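You operate a simulated robot arm through the tools that you are given. There is no shell and no other tool.

You run a simulated robot arm. Do the job below in one go: nothing can be reset, and whatever is moved stays where it is left.

## Task
Clear and wipe the parcel stack's dusty spot, then set parcel V33 there.
Fine: Slide V30 a hand's width back and V37 a few centimetres aside, both staying on the stack. Wipe with the yellow cleaning block and put it back. Set down upright: what you pick out. What is to be rubbed or washed off counts as gone when no trace of it is left.

The check looks at the end state, three seconds after you hand in, the way a careful person would. Anything else that was tipped, shoved, dropped, spilled or broken makes it a failure.

## Robot
A 6-joint arm with a two-finger gripper, fixed in place. Base frame: the origin is at the foot of the arm, x ahead of it, y to its left, z up; the work surface is at about z = 43.2. Units: cm, degrees, N and s.
Its first joint turns from -166.0 to 166.0 degrees. Payload 2.45 kg.
Tool frame: the origin (TCP) lies between the finger pads and is the grasp point; the fingertips stand 2 cm ahead of it; z points along the fingers, y is the line along which they close. The gripper opens to 14 cm. The gripper's body begins 16.8 cm behind the TCP.
Orientation is that of the tool frame in the base frame, as a unit quaternion [x, y, z, w]. With the fingers straight down and closing along the base's y, the tool's x points along the base's -x, its y along +y and its z along -z.

## Interface
- The arm moves only by the tool play_rows. Its arguments are lists of equal length, an entry for each row: "offset": the shift along the tool's x, y, z in mm, a list of three; "delta_rot": the turn, a rotation vector about the tool's x, y, z in degrees, a list of three; "claw": the closure, from 0 (fully open) to 1 (shut). In form: {"offset": [[dx, dy, dz], ...], "delta_rot": [[ax, ay, az], ...], "claw": [claw, ...]}. A call has 1 to 20 rows; each row shifts and turns the commanded pose from where the row before left it, along the tool's axes as they then stand. Rows are played at 5 a second. More than 5 cm and 8.6 degrees between two rows, or a gripper value outside its range, and nothing of the call is played. Where a pose cannot be reached the arm comes as near as it can. A force on the tool above 40 N (or 10 N above the force at the start of the call, whichever is more), or a blocked arm, ends the call early, and 0.2 s more pass. Each finger travels about 4.5 cm/s and halts on what it meets, pressing with about 31 N; the grip force reading is that of the motor and also rises with nothing between the fingers. The clock runs only during rows and for 0.2 s after the last one: add rows that do not move to give the fingers time. It gives the time, the measured TCP pose, the force on the tool (base axes), the opening and the grip force at its end, in the units of the frame above (readings bear some noise), with the torque about the TCP (base axes, N m) and any sound that the robot's microphone picked up, and new pictures: "views" is both (left out), scene, wrist or none.
- Cameras (640 x 400 px; columns grow to the right, rows downward): "scene" is fixed at [5.03, 49.92, 151.52]; the picture's right is [0.24, -0.97, 0.00], its down [-0.82, -0.20, -0.54] and it looks along [0.52, 0.13, -0.84] (base axes); focal length 352 px, centre (320, 200). "wrist" rides on the gripper at [7.8, 1.1, -20.9] in the tool frame; the picture's right is [-0.14, 0.99, 0.00], its down [-0.92, -0.13, -0.37] and it looks along [-0.36, -0.05, 0.93] (tool axes); focal length 280 px, centre (320, 200). There is no depth. A picture from a camera that has moved, and an enlarged one, comes with that camera's place and axes in the base frame and with its lens.
- close_up(camera, box): a new picture of the part [left, top, right, bottom] of that camera's present view, enlarged. The clock stands still meanwhile.
- close_job(): hands the job in; it is judged then, once.

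Places have to be worked out from the pictures, the camera data and where the tool is seen. Open the gripper and draw the arm clear of the work before you hand the job in, unless the task says otherwise.

The tools are called after ">>>" as name(argument=value, ...) on one line, values as JSON. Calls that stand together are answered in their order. play_rows: Moves the arm, as the interface text tells. Its arguments: {"type":"object","properties":{"offset":{"type":"array","items":{"type":"array","items":{"type":"number"}}},"delta_rot":{"type":"array","items":{"type":"array","items":{"type":"number"}}},"claw":{"type":"array","items":{"type":"number"}},"views":{"type":"string","enum":["both","scene","wrist","none"]}},"required":["offset","delta_rot","claw"]} The other tools are called the same way: close_up (camera, box) takes an enlarged picture of a part of a camera's view; close_job () hands the job in.

At the start:

```text
time_s: 0.0
ee_pos: [50.88, 42.5, 102.64]
tool_rot: [0.0, 1.0, -0.001, 0.001]
wrist_force: [0.7, -0.3, 0.9]
ft_torque: [-0.03, 0.0, -0.02]
gripper_width: 13.99
grip_force: 0.2
```

scene: 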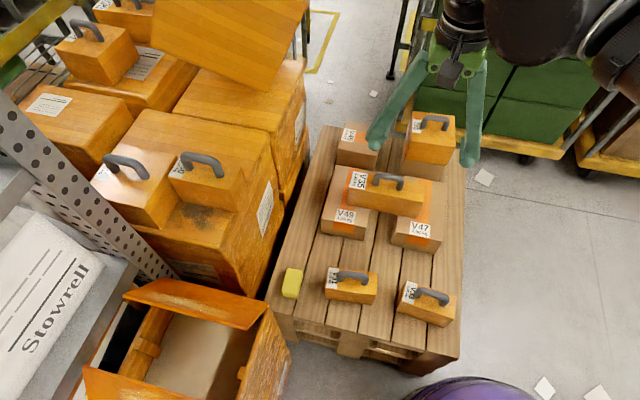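
wrist: 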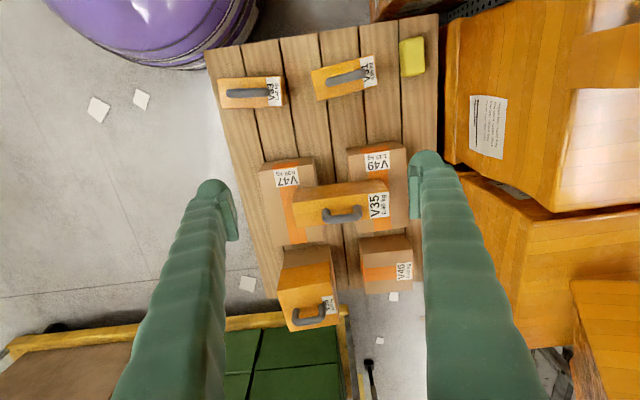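

I start by looking closely at both views to read labels and find the dusty spot.

>>> close_up(camera="scene", box=[70, 100, 290, 240])

>>> close_up(camera="scene", box=[270, 100, 480, 350])

>>> close_up(camera="scene", box=[0, 0, 320, 200])

>>> close_up(camera="wrist", box=[200, 10, 460, 350])

```text
2.86 times, centred on (180, 170) of scene
camera zoom: at [5.03, 49.92, 151.52], right [0.24, -0.97, 0.0], down [-0.82, -0.2, -0.54], along [0.52, 0.13, -0.84], focal length 1004 px, centre (720, 286)
```

zoom: 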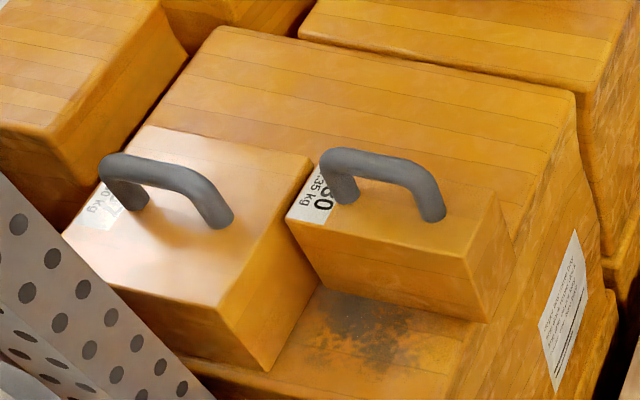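

```text
1.60 times, centred on (375, 225) of scene
camera zoom: at [5.03, 49.92, 151.52], right [0.24, -0.97, 0.0], down [-0.82, -0.2, -0.54], along [0.52, 0.13, -0.84], focal length 562 px, centre (232, 160)
```

zoom: 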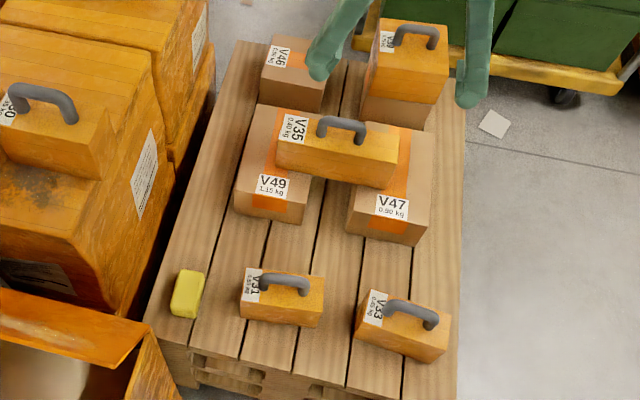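

```text
2.00 times, centred on (160, 100) of scene
camera zoom: at [5.03, 49.92, 151.52], right [0.24, -0.97, 0.0], down [-0.82, -0.2, -0.54], along [0.52, 0.13, -0.84], focal length 703 px, centre (640, 400)
```

zoom: 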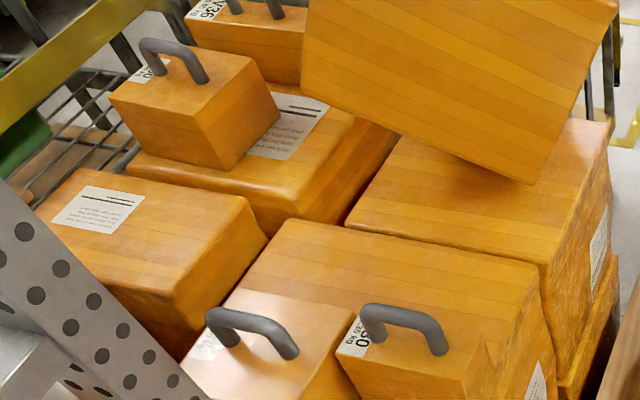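

```text
1.18 times, centred on (330, 180) of wrist
camera zoom: at [42.94, 43.67, 123.52], right [0.14, 0.99, 0.0], down [0.92, -0.13, 0.37], along [0.37, -0.05, -0.93], focal length 330 px, centre (308, 224)
```

zoom: 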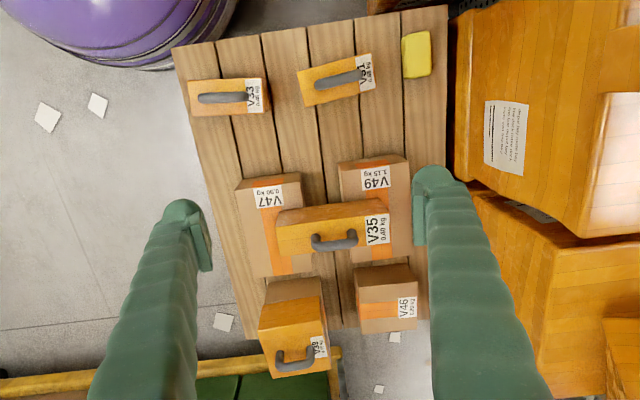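

The yellow block sits near (39, 68) on the pallet and V33 near (41, 27). The stack's side face is at about y = 79, with its top above z = 60. I move the gripper up and over towards the stack, so the wrist camera can look down on it.

>>> play_rows(offset=[[10, 40, -10], [10, 40, -10], [10, 40, -10], [10, 40, -10], [10, 40, -10], [0, 0, 0]], delta_rot=[[0, 0, 0], [0, 0, 0], [0, 0, 0], [0, 0, 0], [0, 0, 0], [0, 0, 0]], claw=[0, 0, 0, 0, 0, 0])

```text
time_s: 1.4
ee_pos: [45.54, 62.47, 107.63]
tool_rot: [0.001, 1.0, -0.001, 0.0]
wrist_force: [0.0, 0.4, 0.1]
ft_torque: [0.01, -0.03, 0.02]
gripper_width: 14.0
grip_force: 0.1
camera wrist: at [37.64, 63.61, 128.43], right [0.14, 0.99, 0.0], down [0.92, -0.13, 0.37], along [0.37, -0.05, -0.93], focal length 280 px, centre (320, 200)
```

scene: 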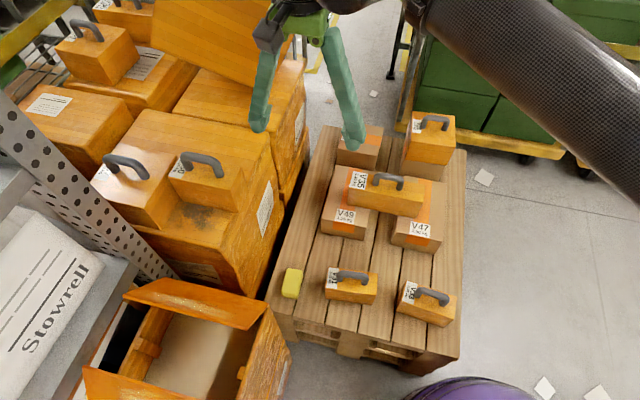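
wrist: 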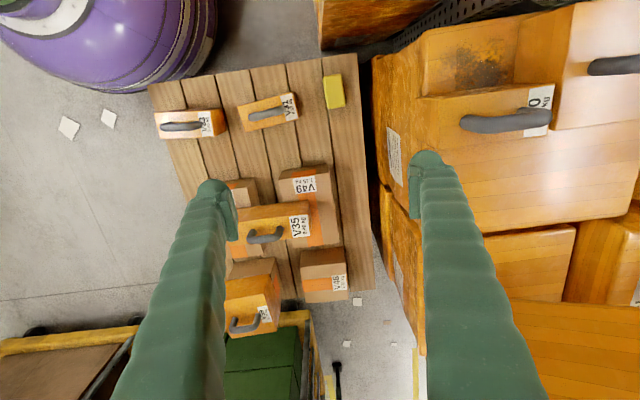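

The dust and both parcels are now visible from above. I take enlarged pictures so I can triangulate the heights accurately.

>>> close_up(camera="wrist", box=[360, 0, 640, 175])

>>> close_up(camera="scene", box=[80, 120, 280, 245])

>>> close_up(camera="wrist", box=[140, 50, 380, 200])

>>> close_up(camera="scene", box=[270, 250, 470, 375])

```text
2.29 times, centred on (500, 88) of wrist
camera zoom: at [37.64, 63.61, 128.43], right [0.14, 0.99, 0.0], down [0.92, -0.13, 0.37], along [0.37, -0.05, -0.93], focal length 641 px, centre (-91, 457)
```

zoom: 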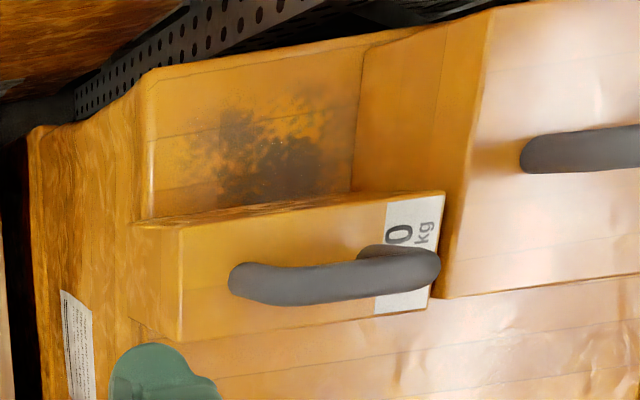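

```text
3.20 times, centred on (180, 182) of scene
camera zoom: at [5.03, 49.92, 151.52], right [0.24, -0.97, 0.0], down [-0.82, -0.2, -0.54], along [0.52, 0.13, -0.84], focal length 1125 px, centre (768, 256)
```

zoom: 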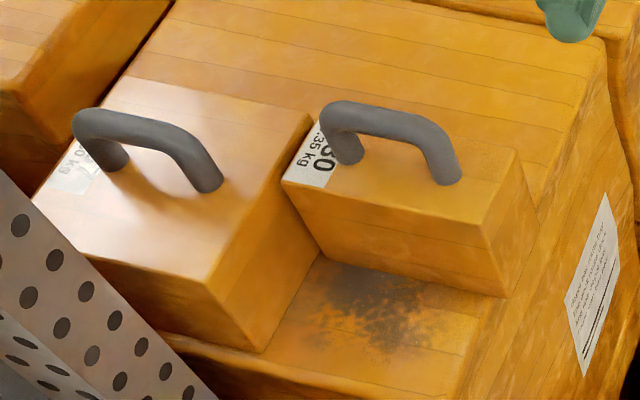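

```text
2.67 times, centred on (260, 125) of wrist
camera zoom: at [37.64, 63.61, 128.43], right [0.14, 0.99, 0.0], down [0.92, -0.13, 0.37], along [0.37, -0.05, -0.93], focal length 748 px, centre (480, 400)
```

zoom: 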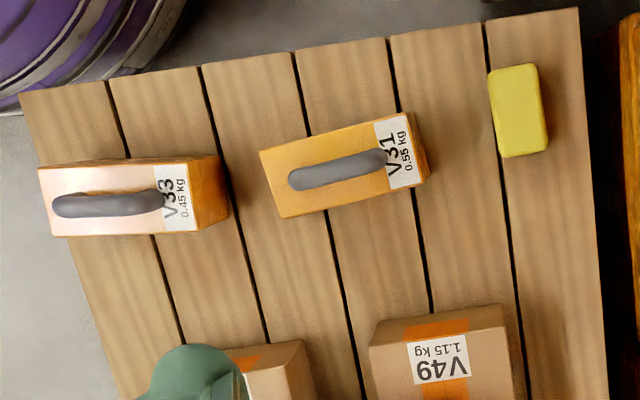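

```text
3.20 times, centred on (370, 312) of scene
camera zoom: at [5.03, 49.92, 151.52], right [0.24, -0.97, 0.0], down [-0.82, -0.2, -0.54], along [0.52, 0.13, -0.84], focal length 1125 px, centre (160, -160)
```

zoom: 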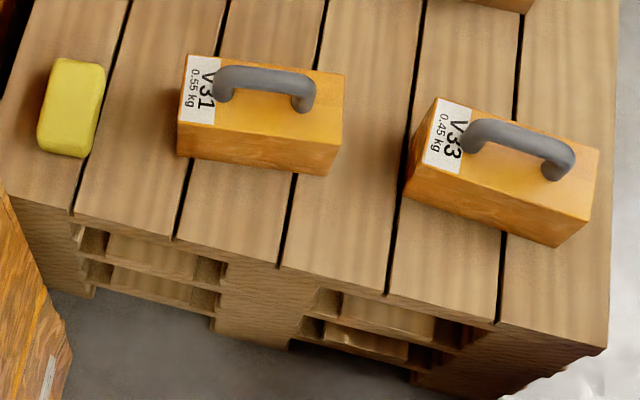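

The stack top appears to be at about z = 80, with V30's front face near x = 41 and V37's right face near y = 94. I take tighter enlargements to pin down the corners.

>>> close_up(camera="scene", box=[155, 140, 255, 203])

>>> close_up(camera="scene", box=[150, 180, 250, 243])

>>> close_up(camera="wrist", box=[400, 30, 600, 155])

>>> close_up(camera="scene", box=[80, 130, 190, 200])

```text
6.35 times, centred on (205, 172) of scene
camera zoom: at [5.03, 49.92, 151.52], right [0.24, -0.97, 0.0], down [-0.82, -0.2, -0.54], along [0.52, 0.13, -0.84], focal length 2232 px, centre (1050, 381)
```

zoom: 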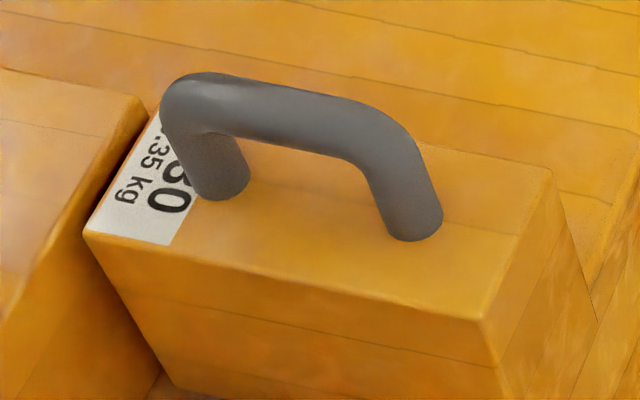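

```text
6.35 times, centred on (200, 212) of scene
camera zoom: at [5.03, 49.92, 151.52], right [0.24, -0.97, 0.0], down [-0.82, -0.2, -0.54], along [0.52, 0.13, -0.84], focal length 2232 px, centre (1082, 127)
```

zoom: 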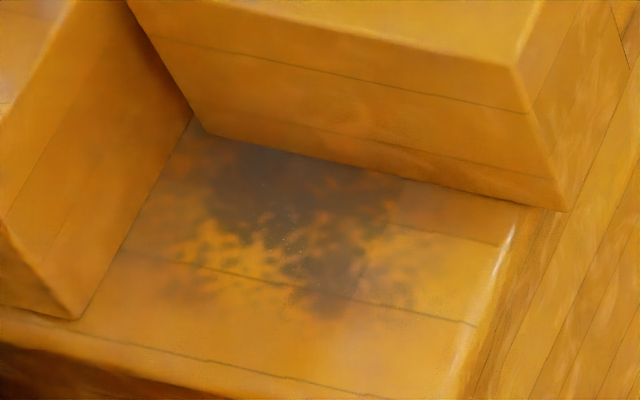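

```text
3.20 times, centred on (500, 92) of wrist
camera zoom: at [37.64, 63.61, 128.43], right [0.14, 0.99, 0.0], down [0.92, -0.13, 0.37], along [0.37, -0.05, -0.93], focal length 897 px, centre (-256, 544)
```

zoom: 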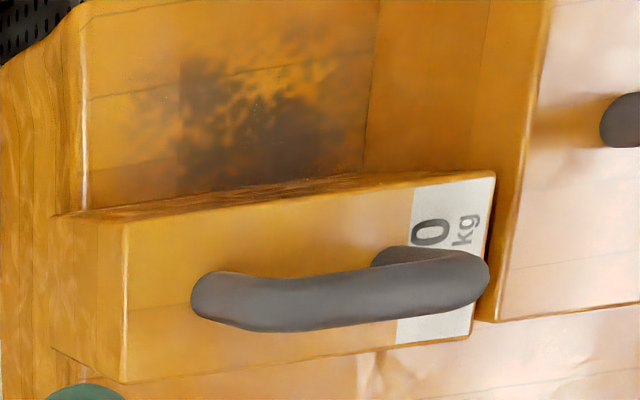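

```text
5.71 times, centred on (135, 165) of scene
camera zoom: at [5.03, 49.92, 151.52], right [0.24, -0.97, 0.0], down [-0.82, -0.2, -0.54], along [0.52, 0.13, -0.84], focal length 2009 px, centre (1377, 400)
```

zoom: 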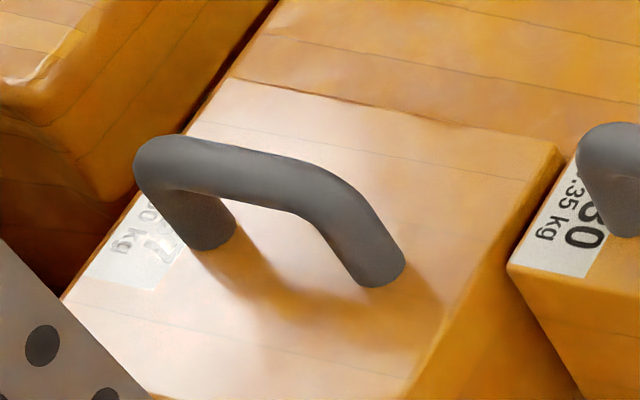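

V30 measures about x 41.2–47.8, y 78.8–93.4, z 80.3–89.5. V37's right face is at y ≈ 94 and its centre near (40, 101). The dust lies at x 34–41 and runs on under V30, y 82–93. I move above the gap in front of V30 with the fingers partly closed, to check reach and clearance.

>>> play_rows(offset=[[13, 39, 8], [13, 39, 8], [13, 39, 8], [13, 39, 8], [13, 39, 8], [12, 41, 8], [0, 0, 0], [0, 0, 0]], delta_rot=[[0, 0, 0], [0, 0, 0], [0, 0, 0], [0, 0, 0], [0, 0, 0], [0, 0, 0], [0, 0, 0], [0, 0, 0]], claw=[0.1, 0.2, 0.3, 0.4, 0.5, 0.571, 0.571, 0.571])

```text
time_s: 3.2
ee_pos: [37.81, 86.17, 102.74]
tool_rot: [0.001, 1.0, -0.001, 0.001]
wrist_force: [-0.1, 0.6, 0.9]
ft_torque: [0.01, 0.02, 0.0]
gripper_width: 6.0
grip_force: 0.1
camera wrist: at [29.98, 87.34, 123.64], right [0.14, 0.99, 0.0], down [0.92, -0.13, 0.37], along [0.37, -0.05, -0.93], focal length 280 px, centre (320, 200)
```

scene: 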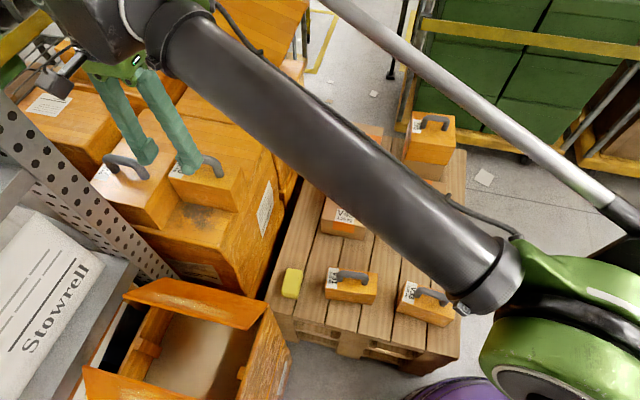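
wrist: 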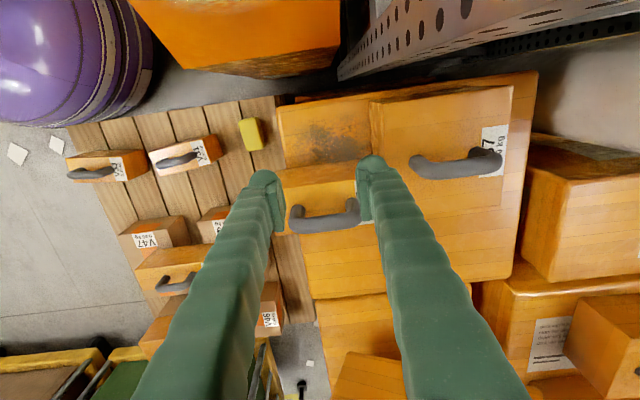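

The pose was reached exactly. I look closely at the stack top from here before going down.

>>> close_up(camera="wrist", box=[260, 60, 560, 248])

>>> close_up(camera="wrist", box=[270, 80, 390, 155])

>>> close_up(camera="scene", box=[80, 60, 280, 185])

```text
2.13 times, centred on (410, 154) of wrist
camera zoom: at [29.98, 87.34, 123.64], right [0.14, 0.99, 0.0], down [0.92, -0.13, 0.37], along [0.37, -0.05, -0.93], focal length 597 px, centre (128, 298)
```

zoom: 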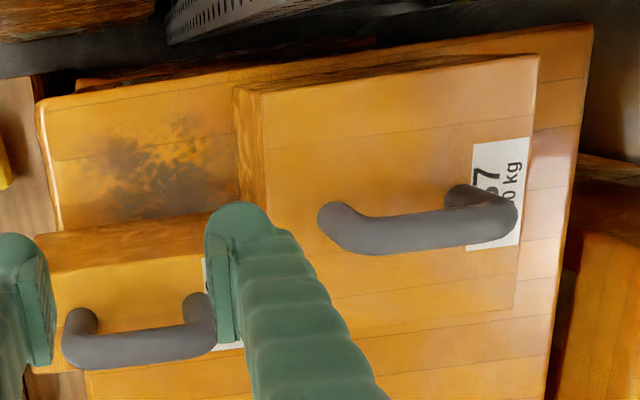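

```text
5.33 times, centred on (330, 118) of wrist
camera zoom: at [29.98, 87.34, 123.64], right [0.14, 0.99, 0.0], down [0.92, -0.13, 0.37], along [0.37, -0.05, -0.93], focal length 1495 px, centre (267, 640)
```

zoom: 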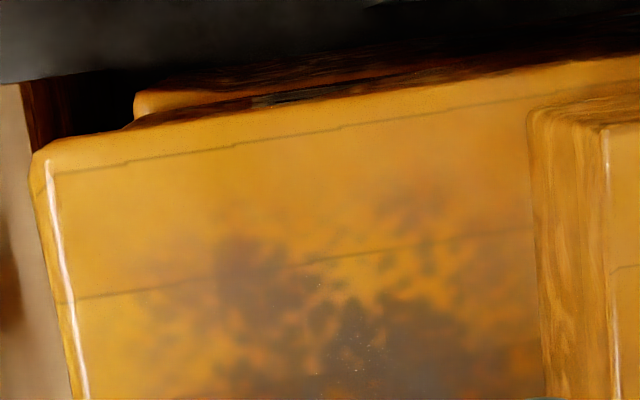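

```text
3.20 times, centred on (180, 122) of scene
camera zoom: at [5.03, 49.92, 151.52], right [0.24, -0.97, 0.0], down [-0.82, -0.2, -0.54], along [0.52, 0.13, -0.84], focal length 1125 px, centre (768, 448)
```

zoom: 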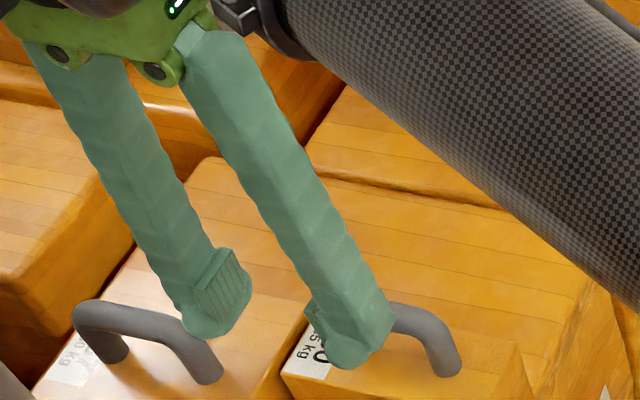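

The area in front of V30 is free, with y 80–94 clear there and V37 starting at y ≈ 94.4. I lower the half-open fingers in front of V30 to just above the stack top, with tips at about z = 81.4.

>>> play_rows(offset=[[0, 0, 45], [0, 0, 45], [0, 0, 45], [0, 0, 35], [0, 0, 15], [0, 0, 8], [0, 0, 0]], delta_rot=[[0, 0, 0], [0, 0, 0], [0, 0, 0], [0, 0, 0], [0, 0, 0], [0, 0, 0], [0, 0, 0]], claw=[0.571, 0.571, 0.571, 0.571, 0.571, 0.571, 0.571])

```text
time_s: 4.8
ee_pos: [38.07, 86.1, 83.72]
tool_rot: [0.0, 1.0, 0.0, 0.001]
wrist_force: [-0.5, -0.6, -0.9]
ft_torque: [-0.01, 0.0, 0.03]
gripper_width: 6.01
grip_force: 0.0
camera wrist: at [30.22, 87.18, 104.46], right [0.14, 0.99, 0.0], down [0.92, -0.13, 0.37], along [0.37, -0.05, -0.93], focal length 280 px, centre (320, 200)
```

scene: 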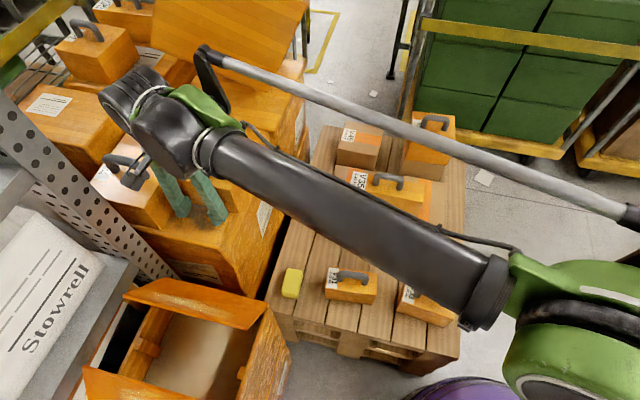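
wrist: 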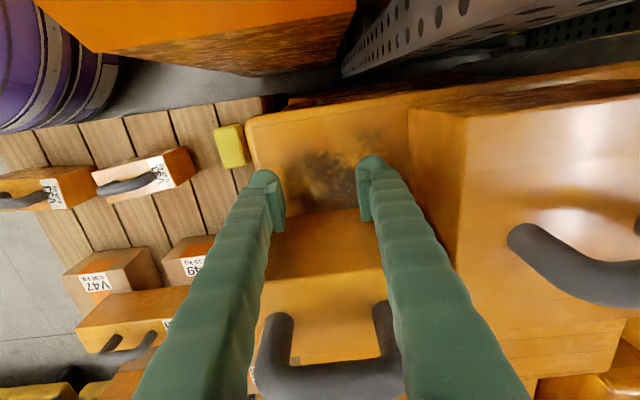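

The tips are about 1.4 cm above the stack top and 1.3 cm short of V30's front face. I push slowly towards +x, first by 6 cm.

>>> play_rows(offset=[[-10, 0, 0], [-8, 0, 0], [-8, 0, 0], [-8, 0, 0], [-8, 0, 0], [-8, 0, 0], [-8, 0, 0], [0, 0, 0]], delta_rot=[[0, 0, 0], [0, 0, 0], [0, 0, 0], [0, 0, 0], [0, 0, 0], [0, 0, 0], [0, 0, 0], [0, 0, 0]], claw=[0.571, 0.571, 0.571, 0.571, 0.571, 0.571, 0.571, 0.571])

```text
time_s: 6.6
ee_pos: [43.92, 86.2, 83.74]
tool_rot: [0.0, 1.0, -0.001, 0.001]
wrist_force: [-0.5, -1.1, -0.4]
ft_torque: [-0.01, -0.01, 0.0]
gripper_width: 6.01
grip_force: 0.1
camera wrist: at [36.11, 87.22, 104.47], right [0.14, 0.99, 0.0], down [0.92, -0.13, 0.37], along [0.37, -0.05, -0.93], focal length 280 px, centre (320, 200)
```

scene: 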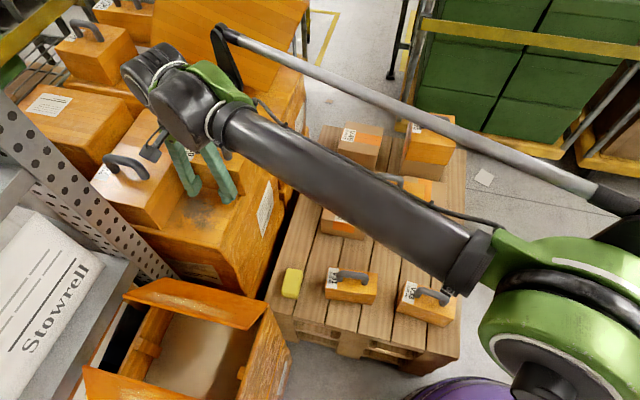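
wrist: 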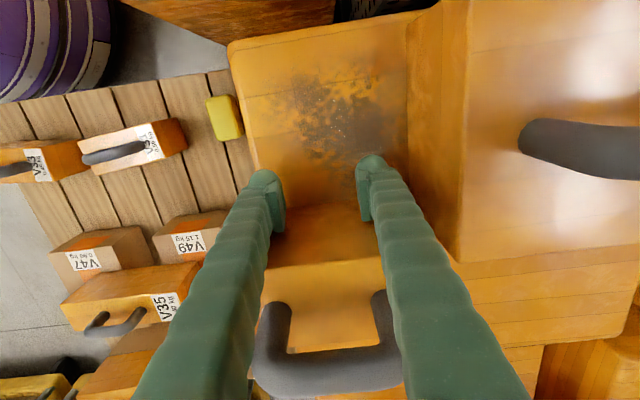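

V30 is sliding straight and the force stays low. I push a further 4.6 cm so it has moved about 9 cm in total.

>>> play_rows(offset=[[-8, 0, 0], [-8, 0, 0], [-8, 0, 0], [-8, 0, 0], [-8, 0, 0], [-6, 0, 0], [0, 0, 0]], delta_rot=[[0, 0, 0], [0, 0, 0], [0, 0, 0], [0, 0, 0], [0, 0, 0], [0, 0, 0], [0, 0, 0]], claw=[0.571, 0.571, 0.571, 0.571, 0.571, 0.571, 0.571])

```text
time_s: 8.2
ee_pos: [48.41, 86.27, 83.59]
tool_rot: [-0.001, 1.0, 0.0, 0.001]
wrist_force: [-1.9, 0.6, 0.4]
ft_torque: [0.0, 0.04, 0.0]
gripper_width: 6.02
grip_force: 0.0
camera wrist: at [40.57, 87.3, 104.35], right [0.14, 0.99, 0.0], down [0.92, -0.13, 0.37], along [0.37, -0.05, -0.93], focal length 280 px, centre (320, 200)
```

scene: 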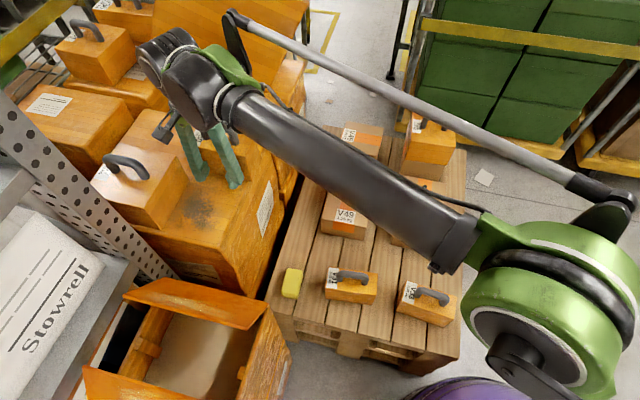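
wrist: 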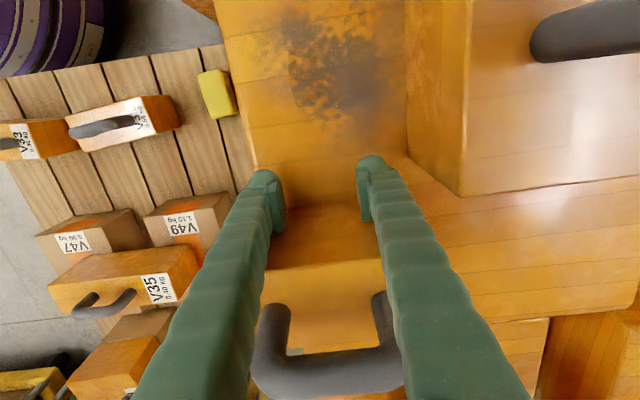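

V30 is now about 9 cm back and still square. I back off to x ≈ 40 and y ≈ 84 over the clear top, ready to use the opened left finger's outer face to push V37 aside.

>>> play_rows(offset=[[15, 0, 0], [20, -10, 0], [25, -10, 0], [24, -5, 0], [0, 0, 0]], delta_rot=[[0, 0, 0], [0, 0, 0], [0, 0, 0], [0, 0, 0], [0, 0, 0]], claw=[0.571, 0.571, 0.571, 0.571, 0.571])

```text
time_s: 9.4
ee_pos: [40.08, 83.66, 83.6]
tool_rot: [-0.001, 1.0, 0.0, 0.001]
wrist_force: [1.0, -0.7, -0.1]
ft_torque: [0.02, 0.0, -0.01]
gripper_width: 6.02
grip_force: 0.0
camera wrist: at [32.29, 84.83, 104.44], right [0.14, 0.99, 0.0], down [0.92, -0.13, 0.37], along [0.37, -0.05, -0.93], focal length 280 px, centre (320, 200)
```

scene: 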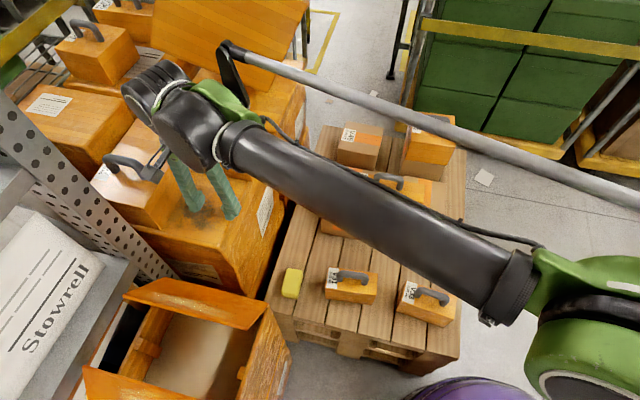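
wrist: 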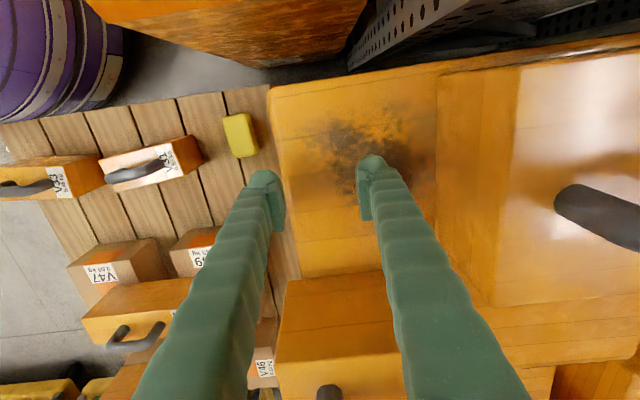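

V37's right face is confirmed at y ≈ 94.2. I open the gripper fully, which should put the left finger's outer face near y = 92.

>>> play_rows(offset=[[0, 0, 0], [0, 0, 0], [0, 0, 0], [0, 0, 0], [0, 0, 0], [0, 0, 0]], delta_rot=[[0, 0, 0], [0, 0, 0], [0, 0, 0], [0, 0, 0], [0, 0, 0], [0, 0, 0]], claw=[0.45, 0.3, 0.15, 0, 0, 0])

```text
time_s: 10.8
ee_pos: [40.15, 83.7, 83.57]
tool_rot: [0.0, 1.0, 0.0, 0.001]
wrist_force: [0.2, 0.6, -0.1]
ft_torque: [-0.01, 0.03, 0.03]
gripper_width: 14.0
grip_force: 0.0
camera wrist: at [32.3, 84.85, 104.44], right [0.14, 0.99, 0.0], down [0.92, -0.13, 0.37], along [0.37, -0.05, -0.93], focal length 280 px, centre (320, 200)
```

scene: 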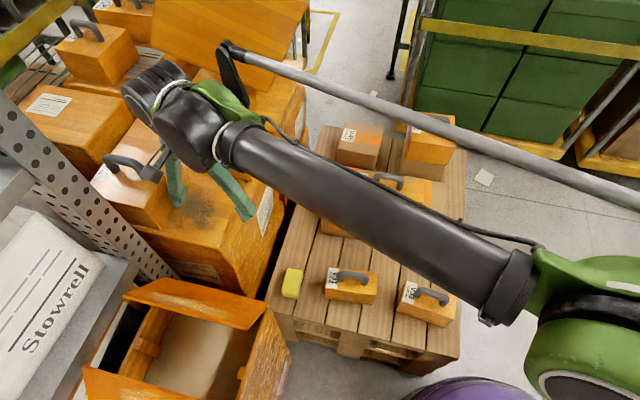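
wrist: 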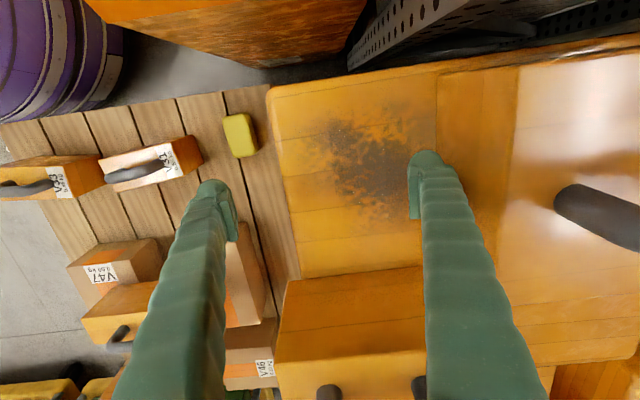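

The whole dust spot is visible now, at about x 34–44.5 and y 83–93. I push +y with the left finger's outer face. It should touch V37 after roughly 2 cm, and I go slowly.

>>> play_rows(offset=[[0, 8, 0], [0, 7, 0], [0, 6, 0], [0, 6, 0], [0, 6, 0], [0, 6, 0], [0, 0, 0]], delta_rot=[[0, 0, 0], [0, 0, 0], [0, 0, 0], [0, 0, 0], [0, 0, 0], [0, 0, 0], [0, 0, 0]], claw=[0, 0, 0, 0, 0, 0, 0])

```text
time_s: 12.4
ee_pos: [40.08, 87.57, 83.72]
tool_rot: [0.0, 1.0, 0.0, 0.002]
wrist_force: [0.0, -1.2, 0.9]
ft_torque: [0.06, -0.04, 0.04]
gripper_width: 13.9
grip_force: 0.0
camera wrist: at [32.26, 88.71, 104.49], right [0.14, 0.99, 0.0], down [0.92, -0.13, 0.37], along [0.37, -0.05, -0.93], focal length 280 px, centre (320, 200)
```

scene: 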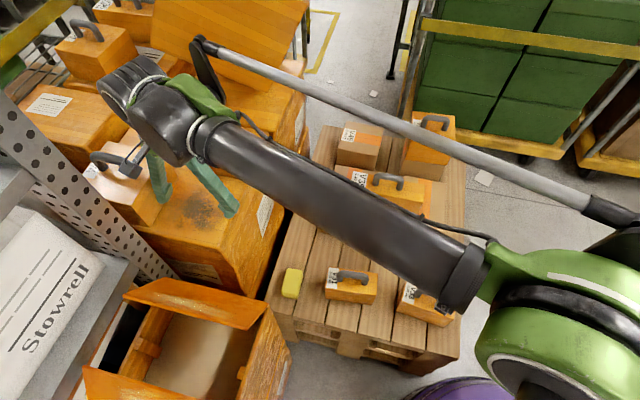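
wrist: 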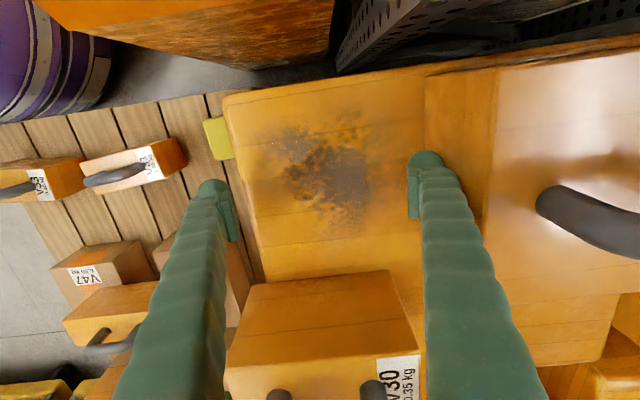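

V37 is moving under a low force. I check for any rotation and measure its new position.

>>> close_up(camera="wrist", box=[380, 40, 640, 202])

>>> close_up(camera="scene", box=[70, 120, 250, 232])

```text
2.46 times, centred on (510, 121) of wrist
camera zoom: at [32.26, 88.71, 104.49], right [0.14, 0.99, 0.0], down [0.92, -0.13, 0.37], along [0.37, -0.05, -0.93], focal length 690 px, centre (-148, 394)
```

zoom: 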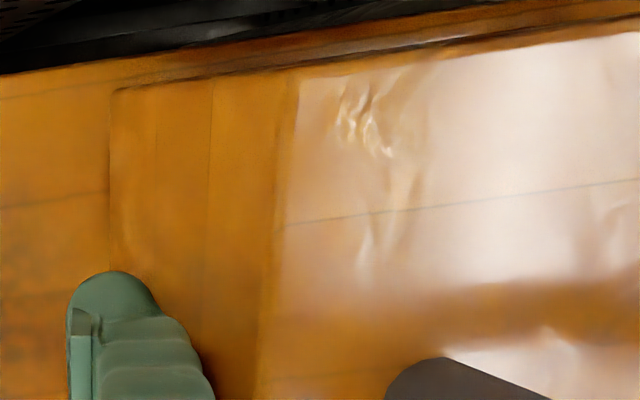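

```text
3.56 times, centred on (160, 176) of scene
camera zoom: at [5.03, 49.92, 151.52], right [0.24, -0.97, 0.0], down [-0.82, -0.2, -0.54], along [0.52, 0.13, -0.84], focal length 1250 px, centre (889, 285)
```

zoom: 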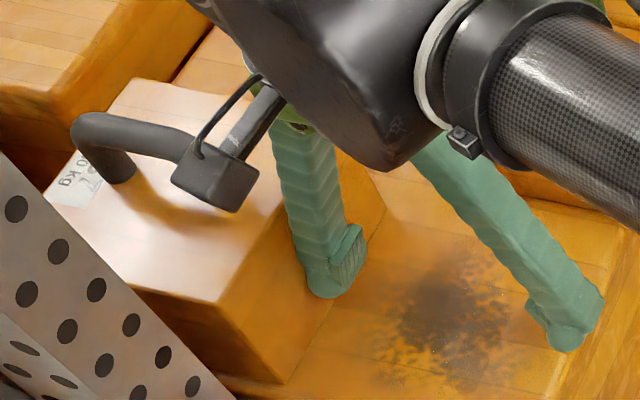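

V37 has moved 2.7 cm with no visible rotation, and its right face is now at y ≈ 97. I push about 1.3 cm more, then back off.

>>> play_rows(offset=[[0, 6, 0], [0, 7, 0], [0, 0, 0], [0, -10, 0], [0, -15, 0], [0, -15, 0], [0, 0, 0]], delta_rot=[[0, 0, 0], [0, 0, 0], [0, 0, 0], [0, 0, 0], [0, 0, 0], [0, 0, 0], [0, 0, 0]], claw=[0, 0, 0, 0, 0, 0, 0])

```text
time_s: 14.0
ee_pos: [40.12, 84.84, 83.42]
tool_rot: [-0.001, 1.0, 0.0, 0.0]
wrist_force: [-0.4, 1.0, -0.1]
ft_torque: [0.0, 0.0, 0.01]
gripper_width: 13.97
grip_force: 0.0
camera wrist: at [32.24, 86.03, 104.29], right [0.14, 0.99, 0.0], down [0.92, -0.13, 0.37], along [0.37, -0.05, -0.93], focal length 280 px, centre (320, 200)
```

scene: 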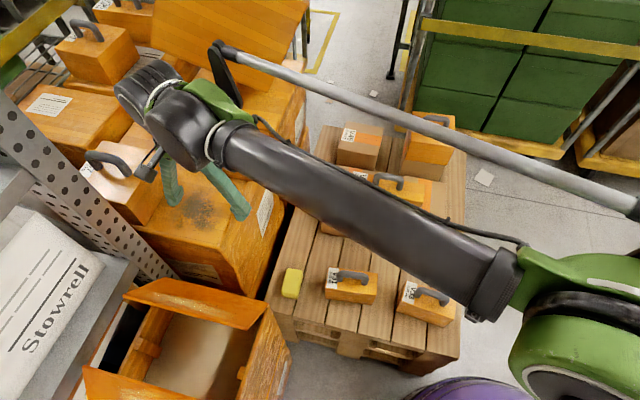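
wrist: 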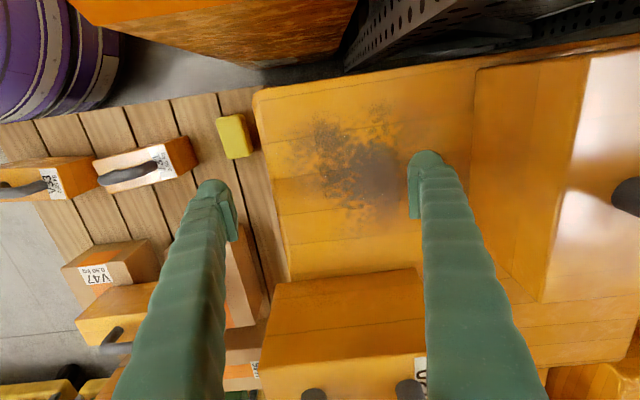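

V37's right face is now at y ≈ 98.2, so it has moved about 4 cm and is still well on the stack. I lift, move over the yellow block and look down at it.

>>> play_rows(offset=[[0, 0, -50], [0, 0, -50], [0, 0, -50], [3, -45, 0], [3, -45, 0], [3, -45, 0], [3, -38, 0], [0, 0, 45], [0, 0, 45], [0, 0, 45], [0, 0, 45], [0, 0, 45], [0, 0, 45], [0, 0, 0]], delta_rot=[[0, 0, 0], [0, 0, 0], [0, 0, 0], [0, 0, 0], [0, 0, 0], [0, 0, 0], [0, 0, 0], [0, 0, 0], [0, 0, 0], [0, 0, 0], [0, 0, 0], [0, 0, 0], [0, 0, 0], [0, 0, 0]], claw=[0, 0, 0, 0.1, 0.2, 0.3, 0.4, 0.42, 0.42, 0.42, 0.42, 0.42, 0.42, 0.42])

```text
time_s: 17.0
ee_pos: [38.71, 67.76, 71.67]
tool_rot: [0.0, 1.0, -0.001, 0.001]
wrist_force: [0.2, 1.1, 0.1]
ft_torque: [-0.01, -0.02, -0.01]
gripper_width: 8.12
grip_force: 0.1
camera wrist: at [30.9, 68.76, 92.46], right [0.14, 0.99, 0.0], down [0.92, -0.13, 0.37], along [0.37, -0.05, -0.93], focal length 280 px, centre (320, 200)
```

scene: 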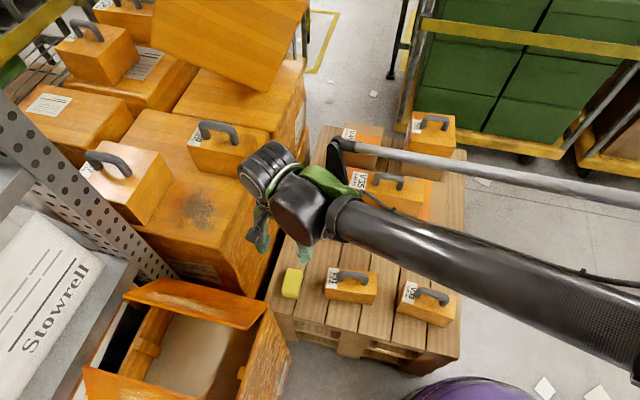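
wrist: 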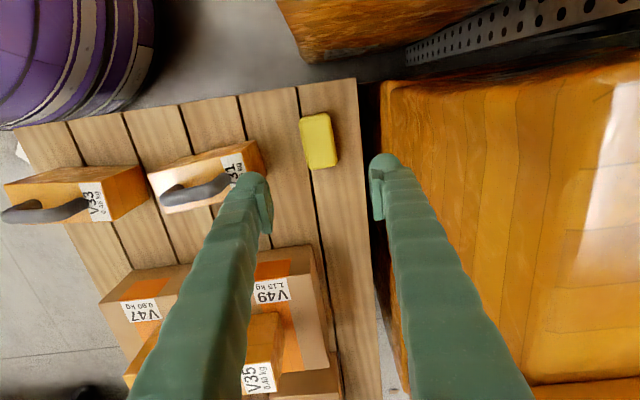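

I enlarge the block to measure its position, yaw and height.

>>> close_up(camera="wrist", box=[270, 90, 370, 185])

>>> close_up(camera="scene", box=[262, 255, 322, 305])

>>> close_up(camera="wrist", box=[0, 120, 280, 240])

>>> close_up(camera="scene", box=[70, 100, 290, 240])

```text
4.21 times, centred on (320, 138) of wrist
camera zoom: at [30.9, 68.76, 92.46], right [0.14, 0.99, 0.0], down [0.92, -0.13, 0.37], along [0.37, -0.05, -0.93], focal length 1181 px, centre (320, 463)
```

zoom: 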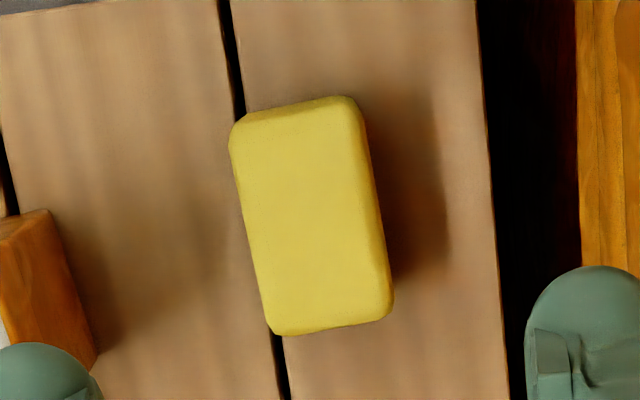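

```text
8.00 times, centred on (292, 280) of scene
camera zoom: at [5.03, 49.92, 151.52], right [0.24, -0.97, 0.0], down [-0.82, -0.2, -0.54], along [0.52, 0.13, -0.84], focal length 2812 px, centre (544, -440)
```

zoom: 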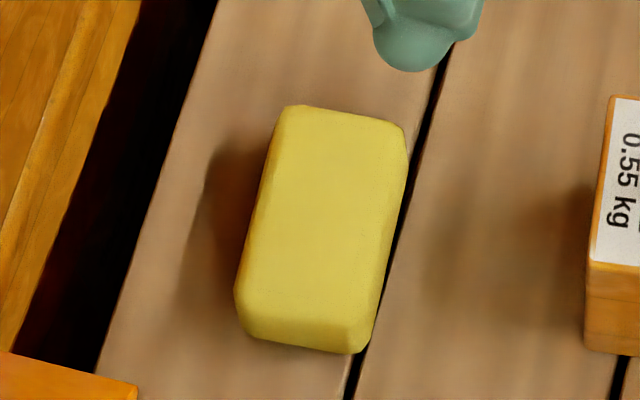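

```text
2.29 times, centred on (140, 180) of wrist
camera zoom: at [30.9, 68.76, 92.46], right [0.14, 0.99, 0.0], down [0.92, -0.13, 0.37], along [0.37, -0.05, -0.93], focal length 641 px, centre (731, 246)
```

zoom: 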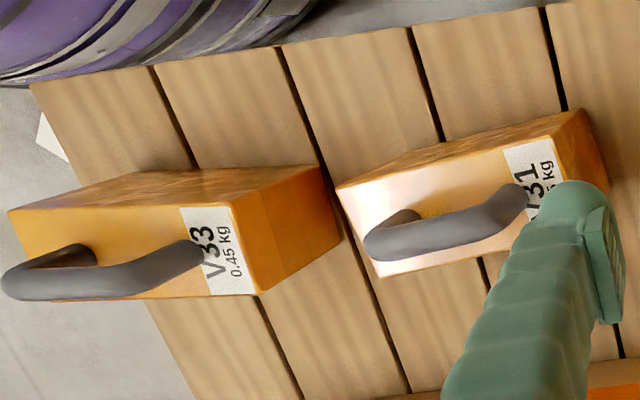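

```text
2.86 times, centred on (180, 170) of scene
camera zoom: at [5.03, 49.92, 151.52], right [0.24, -0.97, 0.0], down [-0.82, -0.2, -0.54], along [0.52, 0.13, -0.84], focal length 1004 px, centre (720, 286)
```

zoom: 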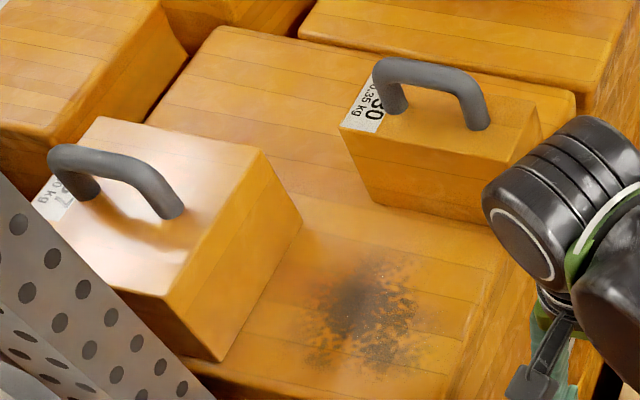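

The block's centre is about (38.85, 67.2), 7.6 × 5 cm, with its top near z = 46.7 and a yaw of about +4°. I align with it and lower so the tips end about 0.8 cm above the pallet.

>>> play_rows(offset=[[-1, -5, 45], [0, 0, 45], [0, 0, 45], [0, 0, 45], [0, 0, 40], [0, 0, 20], [0, 0, 15], [0, 0, 0]], delta_rot=[[0, 0, -4], [0, 0, 0], [0, 0, 0], [0, 0, 0], [0, 0, 0], [0, 0, 0], [0, 0, 0], [0, 0, 0]], claw=[0.42, 0.42, 0.42, 0.42, 0.42, 0.42, 0.42, 0.42])

```text
time_s: 18.8
ee_pos: [39.02, 67.17, 45.9]
tool_rot: [-0.035, 0.999, 0.0, 0.001]
wrist_force: [-0.3, -1.0, -0.6]
ft_torque: [0.01, 0.0, 0.01]
gripper_width: 8.13
grip_force: 0.0
camera wrist: at [31.14, 67.75, 66.82], right [0.07, 1.0, 0.0], down [0.93, -0.06, 0.37], along [0.37, -0.02, -0.93], focal length 280 px, centre (320, 200)
```

scene: 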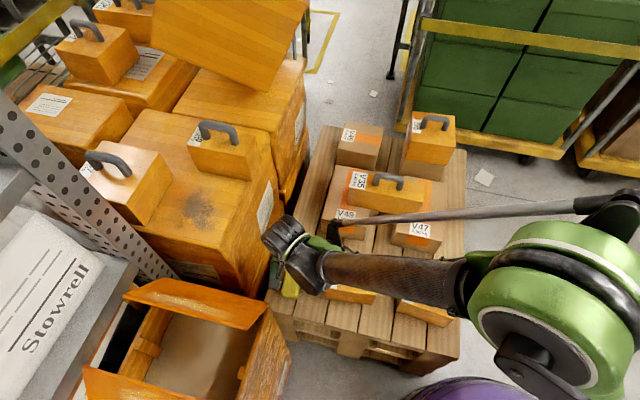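
wrist: 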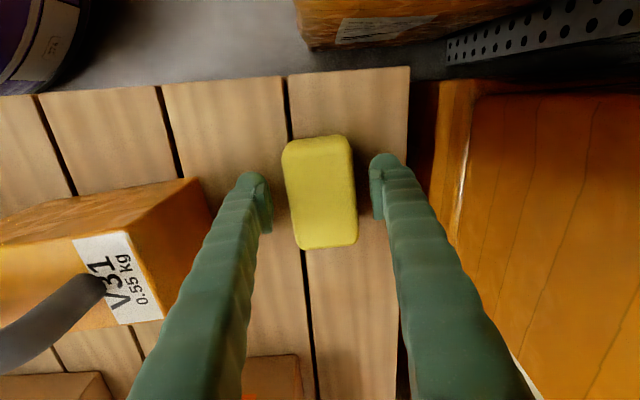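

The block is centred between the pads. I close on it.

>>> play_rows(offset=[[0, 0, 0], [0, 0, 0], [0, 0, 0], [0, 0, 0], [0, 0, 0]], delta_rot=[[0, 0, 0], [0, 0, 0], [0, 0, 0], [0, 0, 0], [0, 0, 0]], claw=[0.55, 0.7, 0.8, 0.8, 0.8])

```text
time_s: 20.0
ee_pos: [39.17, 67.13, 46.11]
tool_rot: [-0.034, 0.999, 0.0, 0.001]
wrist_force: [-1.3, -0.3, -0.4]
ft_torque: [0.02, 0.01, -0.02]
gripper_width: 5.14
grip_force: 30.9
camera wrist: at [31.15, 67.75, 66.84], right [0.07, 1.0, 0.0], down [0.93, -0.06, 0.37], along [0.37, -0.02, -0.93], focal length 280 px, centre (320, 200)
```

scene: 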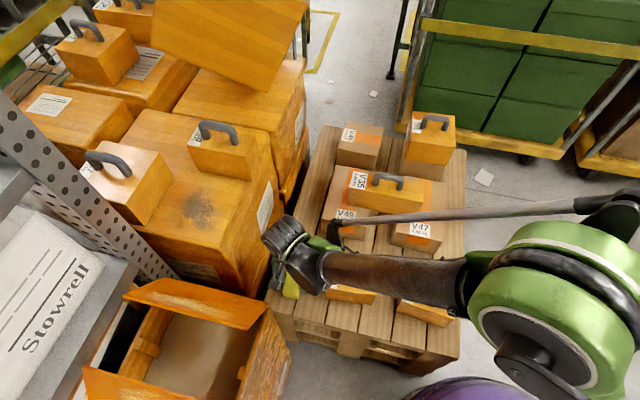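
wrist: 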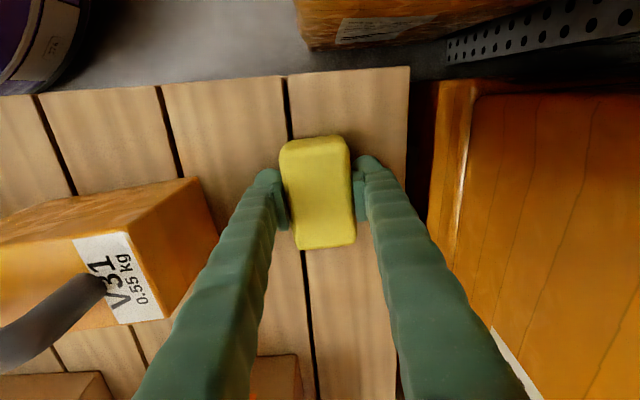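

The block is gripped firmly at 5.14 cm wide, with its bottom about 2.8 cm below the TCP. I lift it straight up, square the yaw and move over the dust spot.

>>> play_rows(offset=[[0, 0, -30], [0, 0, -50], [0, 0, -50], [0, 0, -50], [0, 0, -50], [0, 0, -50], [0, 0, -50], [0, 0, -50], [0, 0, -50], [0, 0, -50], [0, 0, -40], [0, 0, -20], [0, 45, 0], [0, 45, 0], [0, 45, 0], [0, 45, 0], [0, 28, 0], [0, 0, 0]], delta_rot=[[0, 0, 0], [0, 0, 0], [0, 0, 0], [0, 0, 0], [0, 0, 0], [0, 0, 0], [0, 0, 0], [0, 0, 0], [0, 0, 0], [0, 0, 0], [0, 0, 0], [0, 0, 4], [0, 0, 0], [0, 0, 0], [0, 0, 0], [0, 0, 0], [0, 0, 0], [0, 0, 0]], claw=[0.8, 0.8, 0.8, 0.8, 0.8, 0.8, 0.8, 0.8, 0.8, 0.8, 0.8, 0.8, 0.8, 0.8, 0.8, 0.8, 0.8, 0.8])

```text
time_s: 23.8
ee_pos: [38.97, 88.01, 100.0]
tool_rot: [0.0, 1.0, -0.001, 0.001]
wrist_force: [0.3, 0.5, 0.0]
ft_torque: [0.01, 0.02, 0.0]
gripper_width: 5.14
grip_force: 31.1
camera wrist: at [31.15, 89.15, 120.77], right [0.14, 0.99, 0.0], down [0.92, -0.13, 0.37], along [0.37, -0.05, -0.93], focal length 280 px, centre (320, 200)
```

scene: 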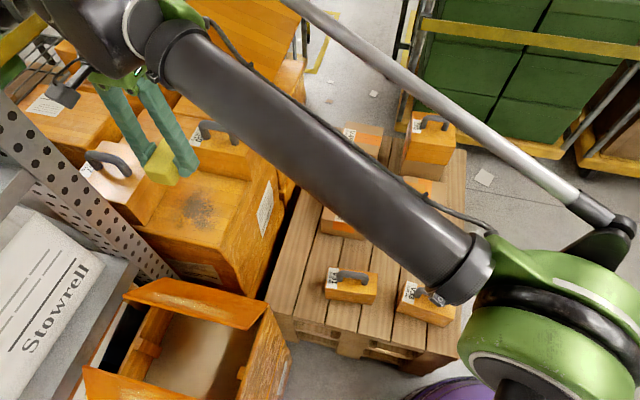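
wrist: 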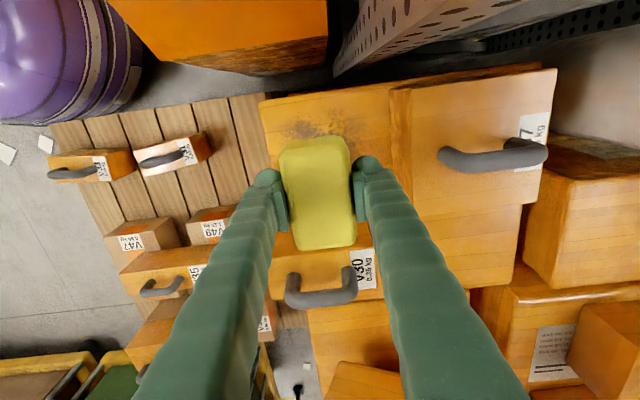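

The block is straight over the spot. I lower it to just above the expected contact height, which should be around TCP z = 83.1.

>>> play_rows(offset=[[0, 0, 45], [0, 0, 45], [0, 0, 40], [0, 0, 20], [0, 0, 8], [0, 0, 0]], delta_rot=[[0, 0, 0], [0, 0, 0], [0, 0, 0], [0, 0, 0], [0, 0, 0], [0, 0, 0]], claw=[0.8, 0.8, 0.8, 0.8, 0.8, 0.8])

>>> play_rows(offset=[[0, 0, 2], [0, 0, 2], [0, 0, 2], [0, 0, 0]], delta_rot=[[0, 0, 0], [0, 0, 0], [0, 0, 0], [0, 0, 0]], claw=[0.8, 0.8, 0.8, 0.8], views="wrist")

```text
time_s: 25.2
ee_pos: [38.99, 87.89, 84.3]
tool_rot: [0.0, 1.0, 0.0, 0.001]
wrist_force: [-0.5, 0.1, -1.0]
ft_torque: [0.0, 0.03, 0.01]
gripper_width: 5.13
grip_force: 31.0
camera wrist: at [31.11, 89.03, 105.11], right [0.14, 0.99, 0.0], down [0.92, -0.13, 0.37], along [0.37, -0.05, -0.93], focal length 280 px, centre (320, 200)
```

scene: 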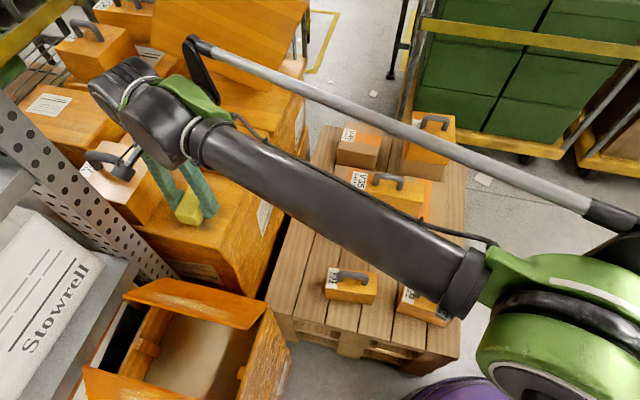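
wrist: 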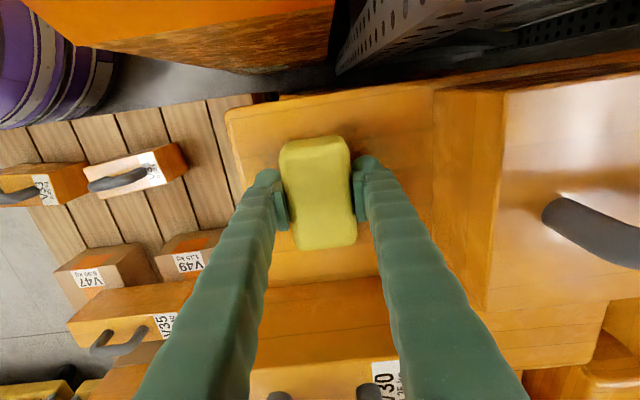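

```text
time_s: 26.2
ee_pos: [38.87, 88.04, 83.67]
tool_rot: [0.0, 1.0, 0.0, 0.001]
wrist_force: [0.2, 0.6, -0.7]
ft_torque: [-0.01, -0.01, 0.02]
gripper_width: 5.15
grip_force: 30.8
camera wrist: at [31.09, 89.07, 104.52], right [0.14, 0.99, 0.0], down [0.92, -0.13, 0.37], along [0.37, -0.05, -0.93], focal length 280 px, centre (320, 200)
```

wrist: 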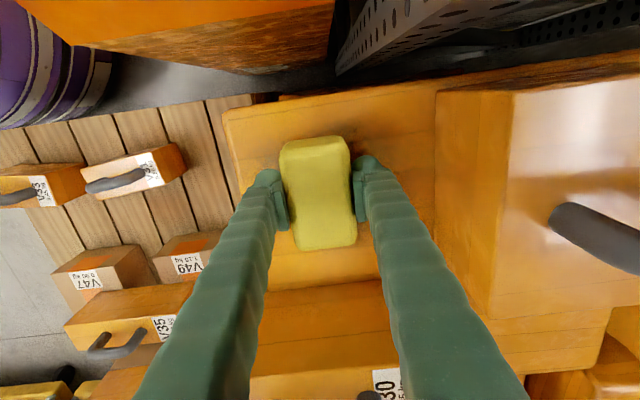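

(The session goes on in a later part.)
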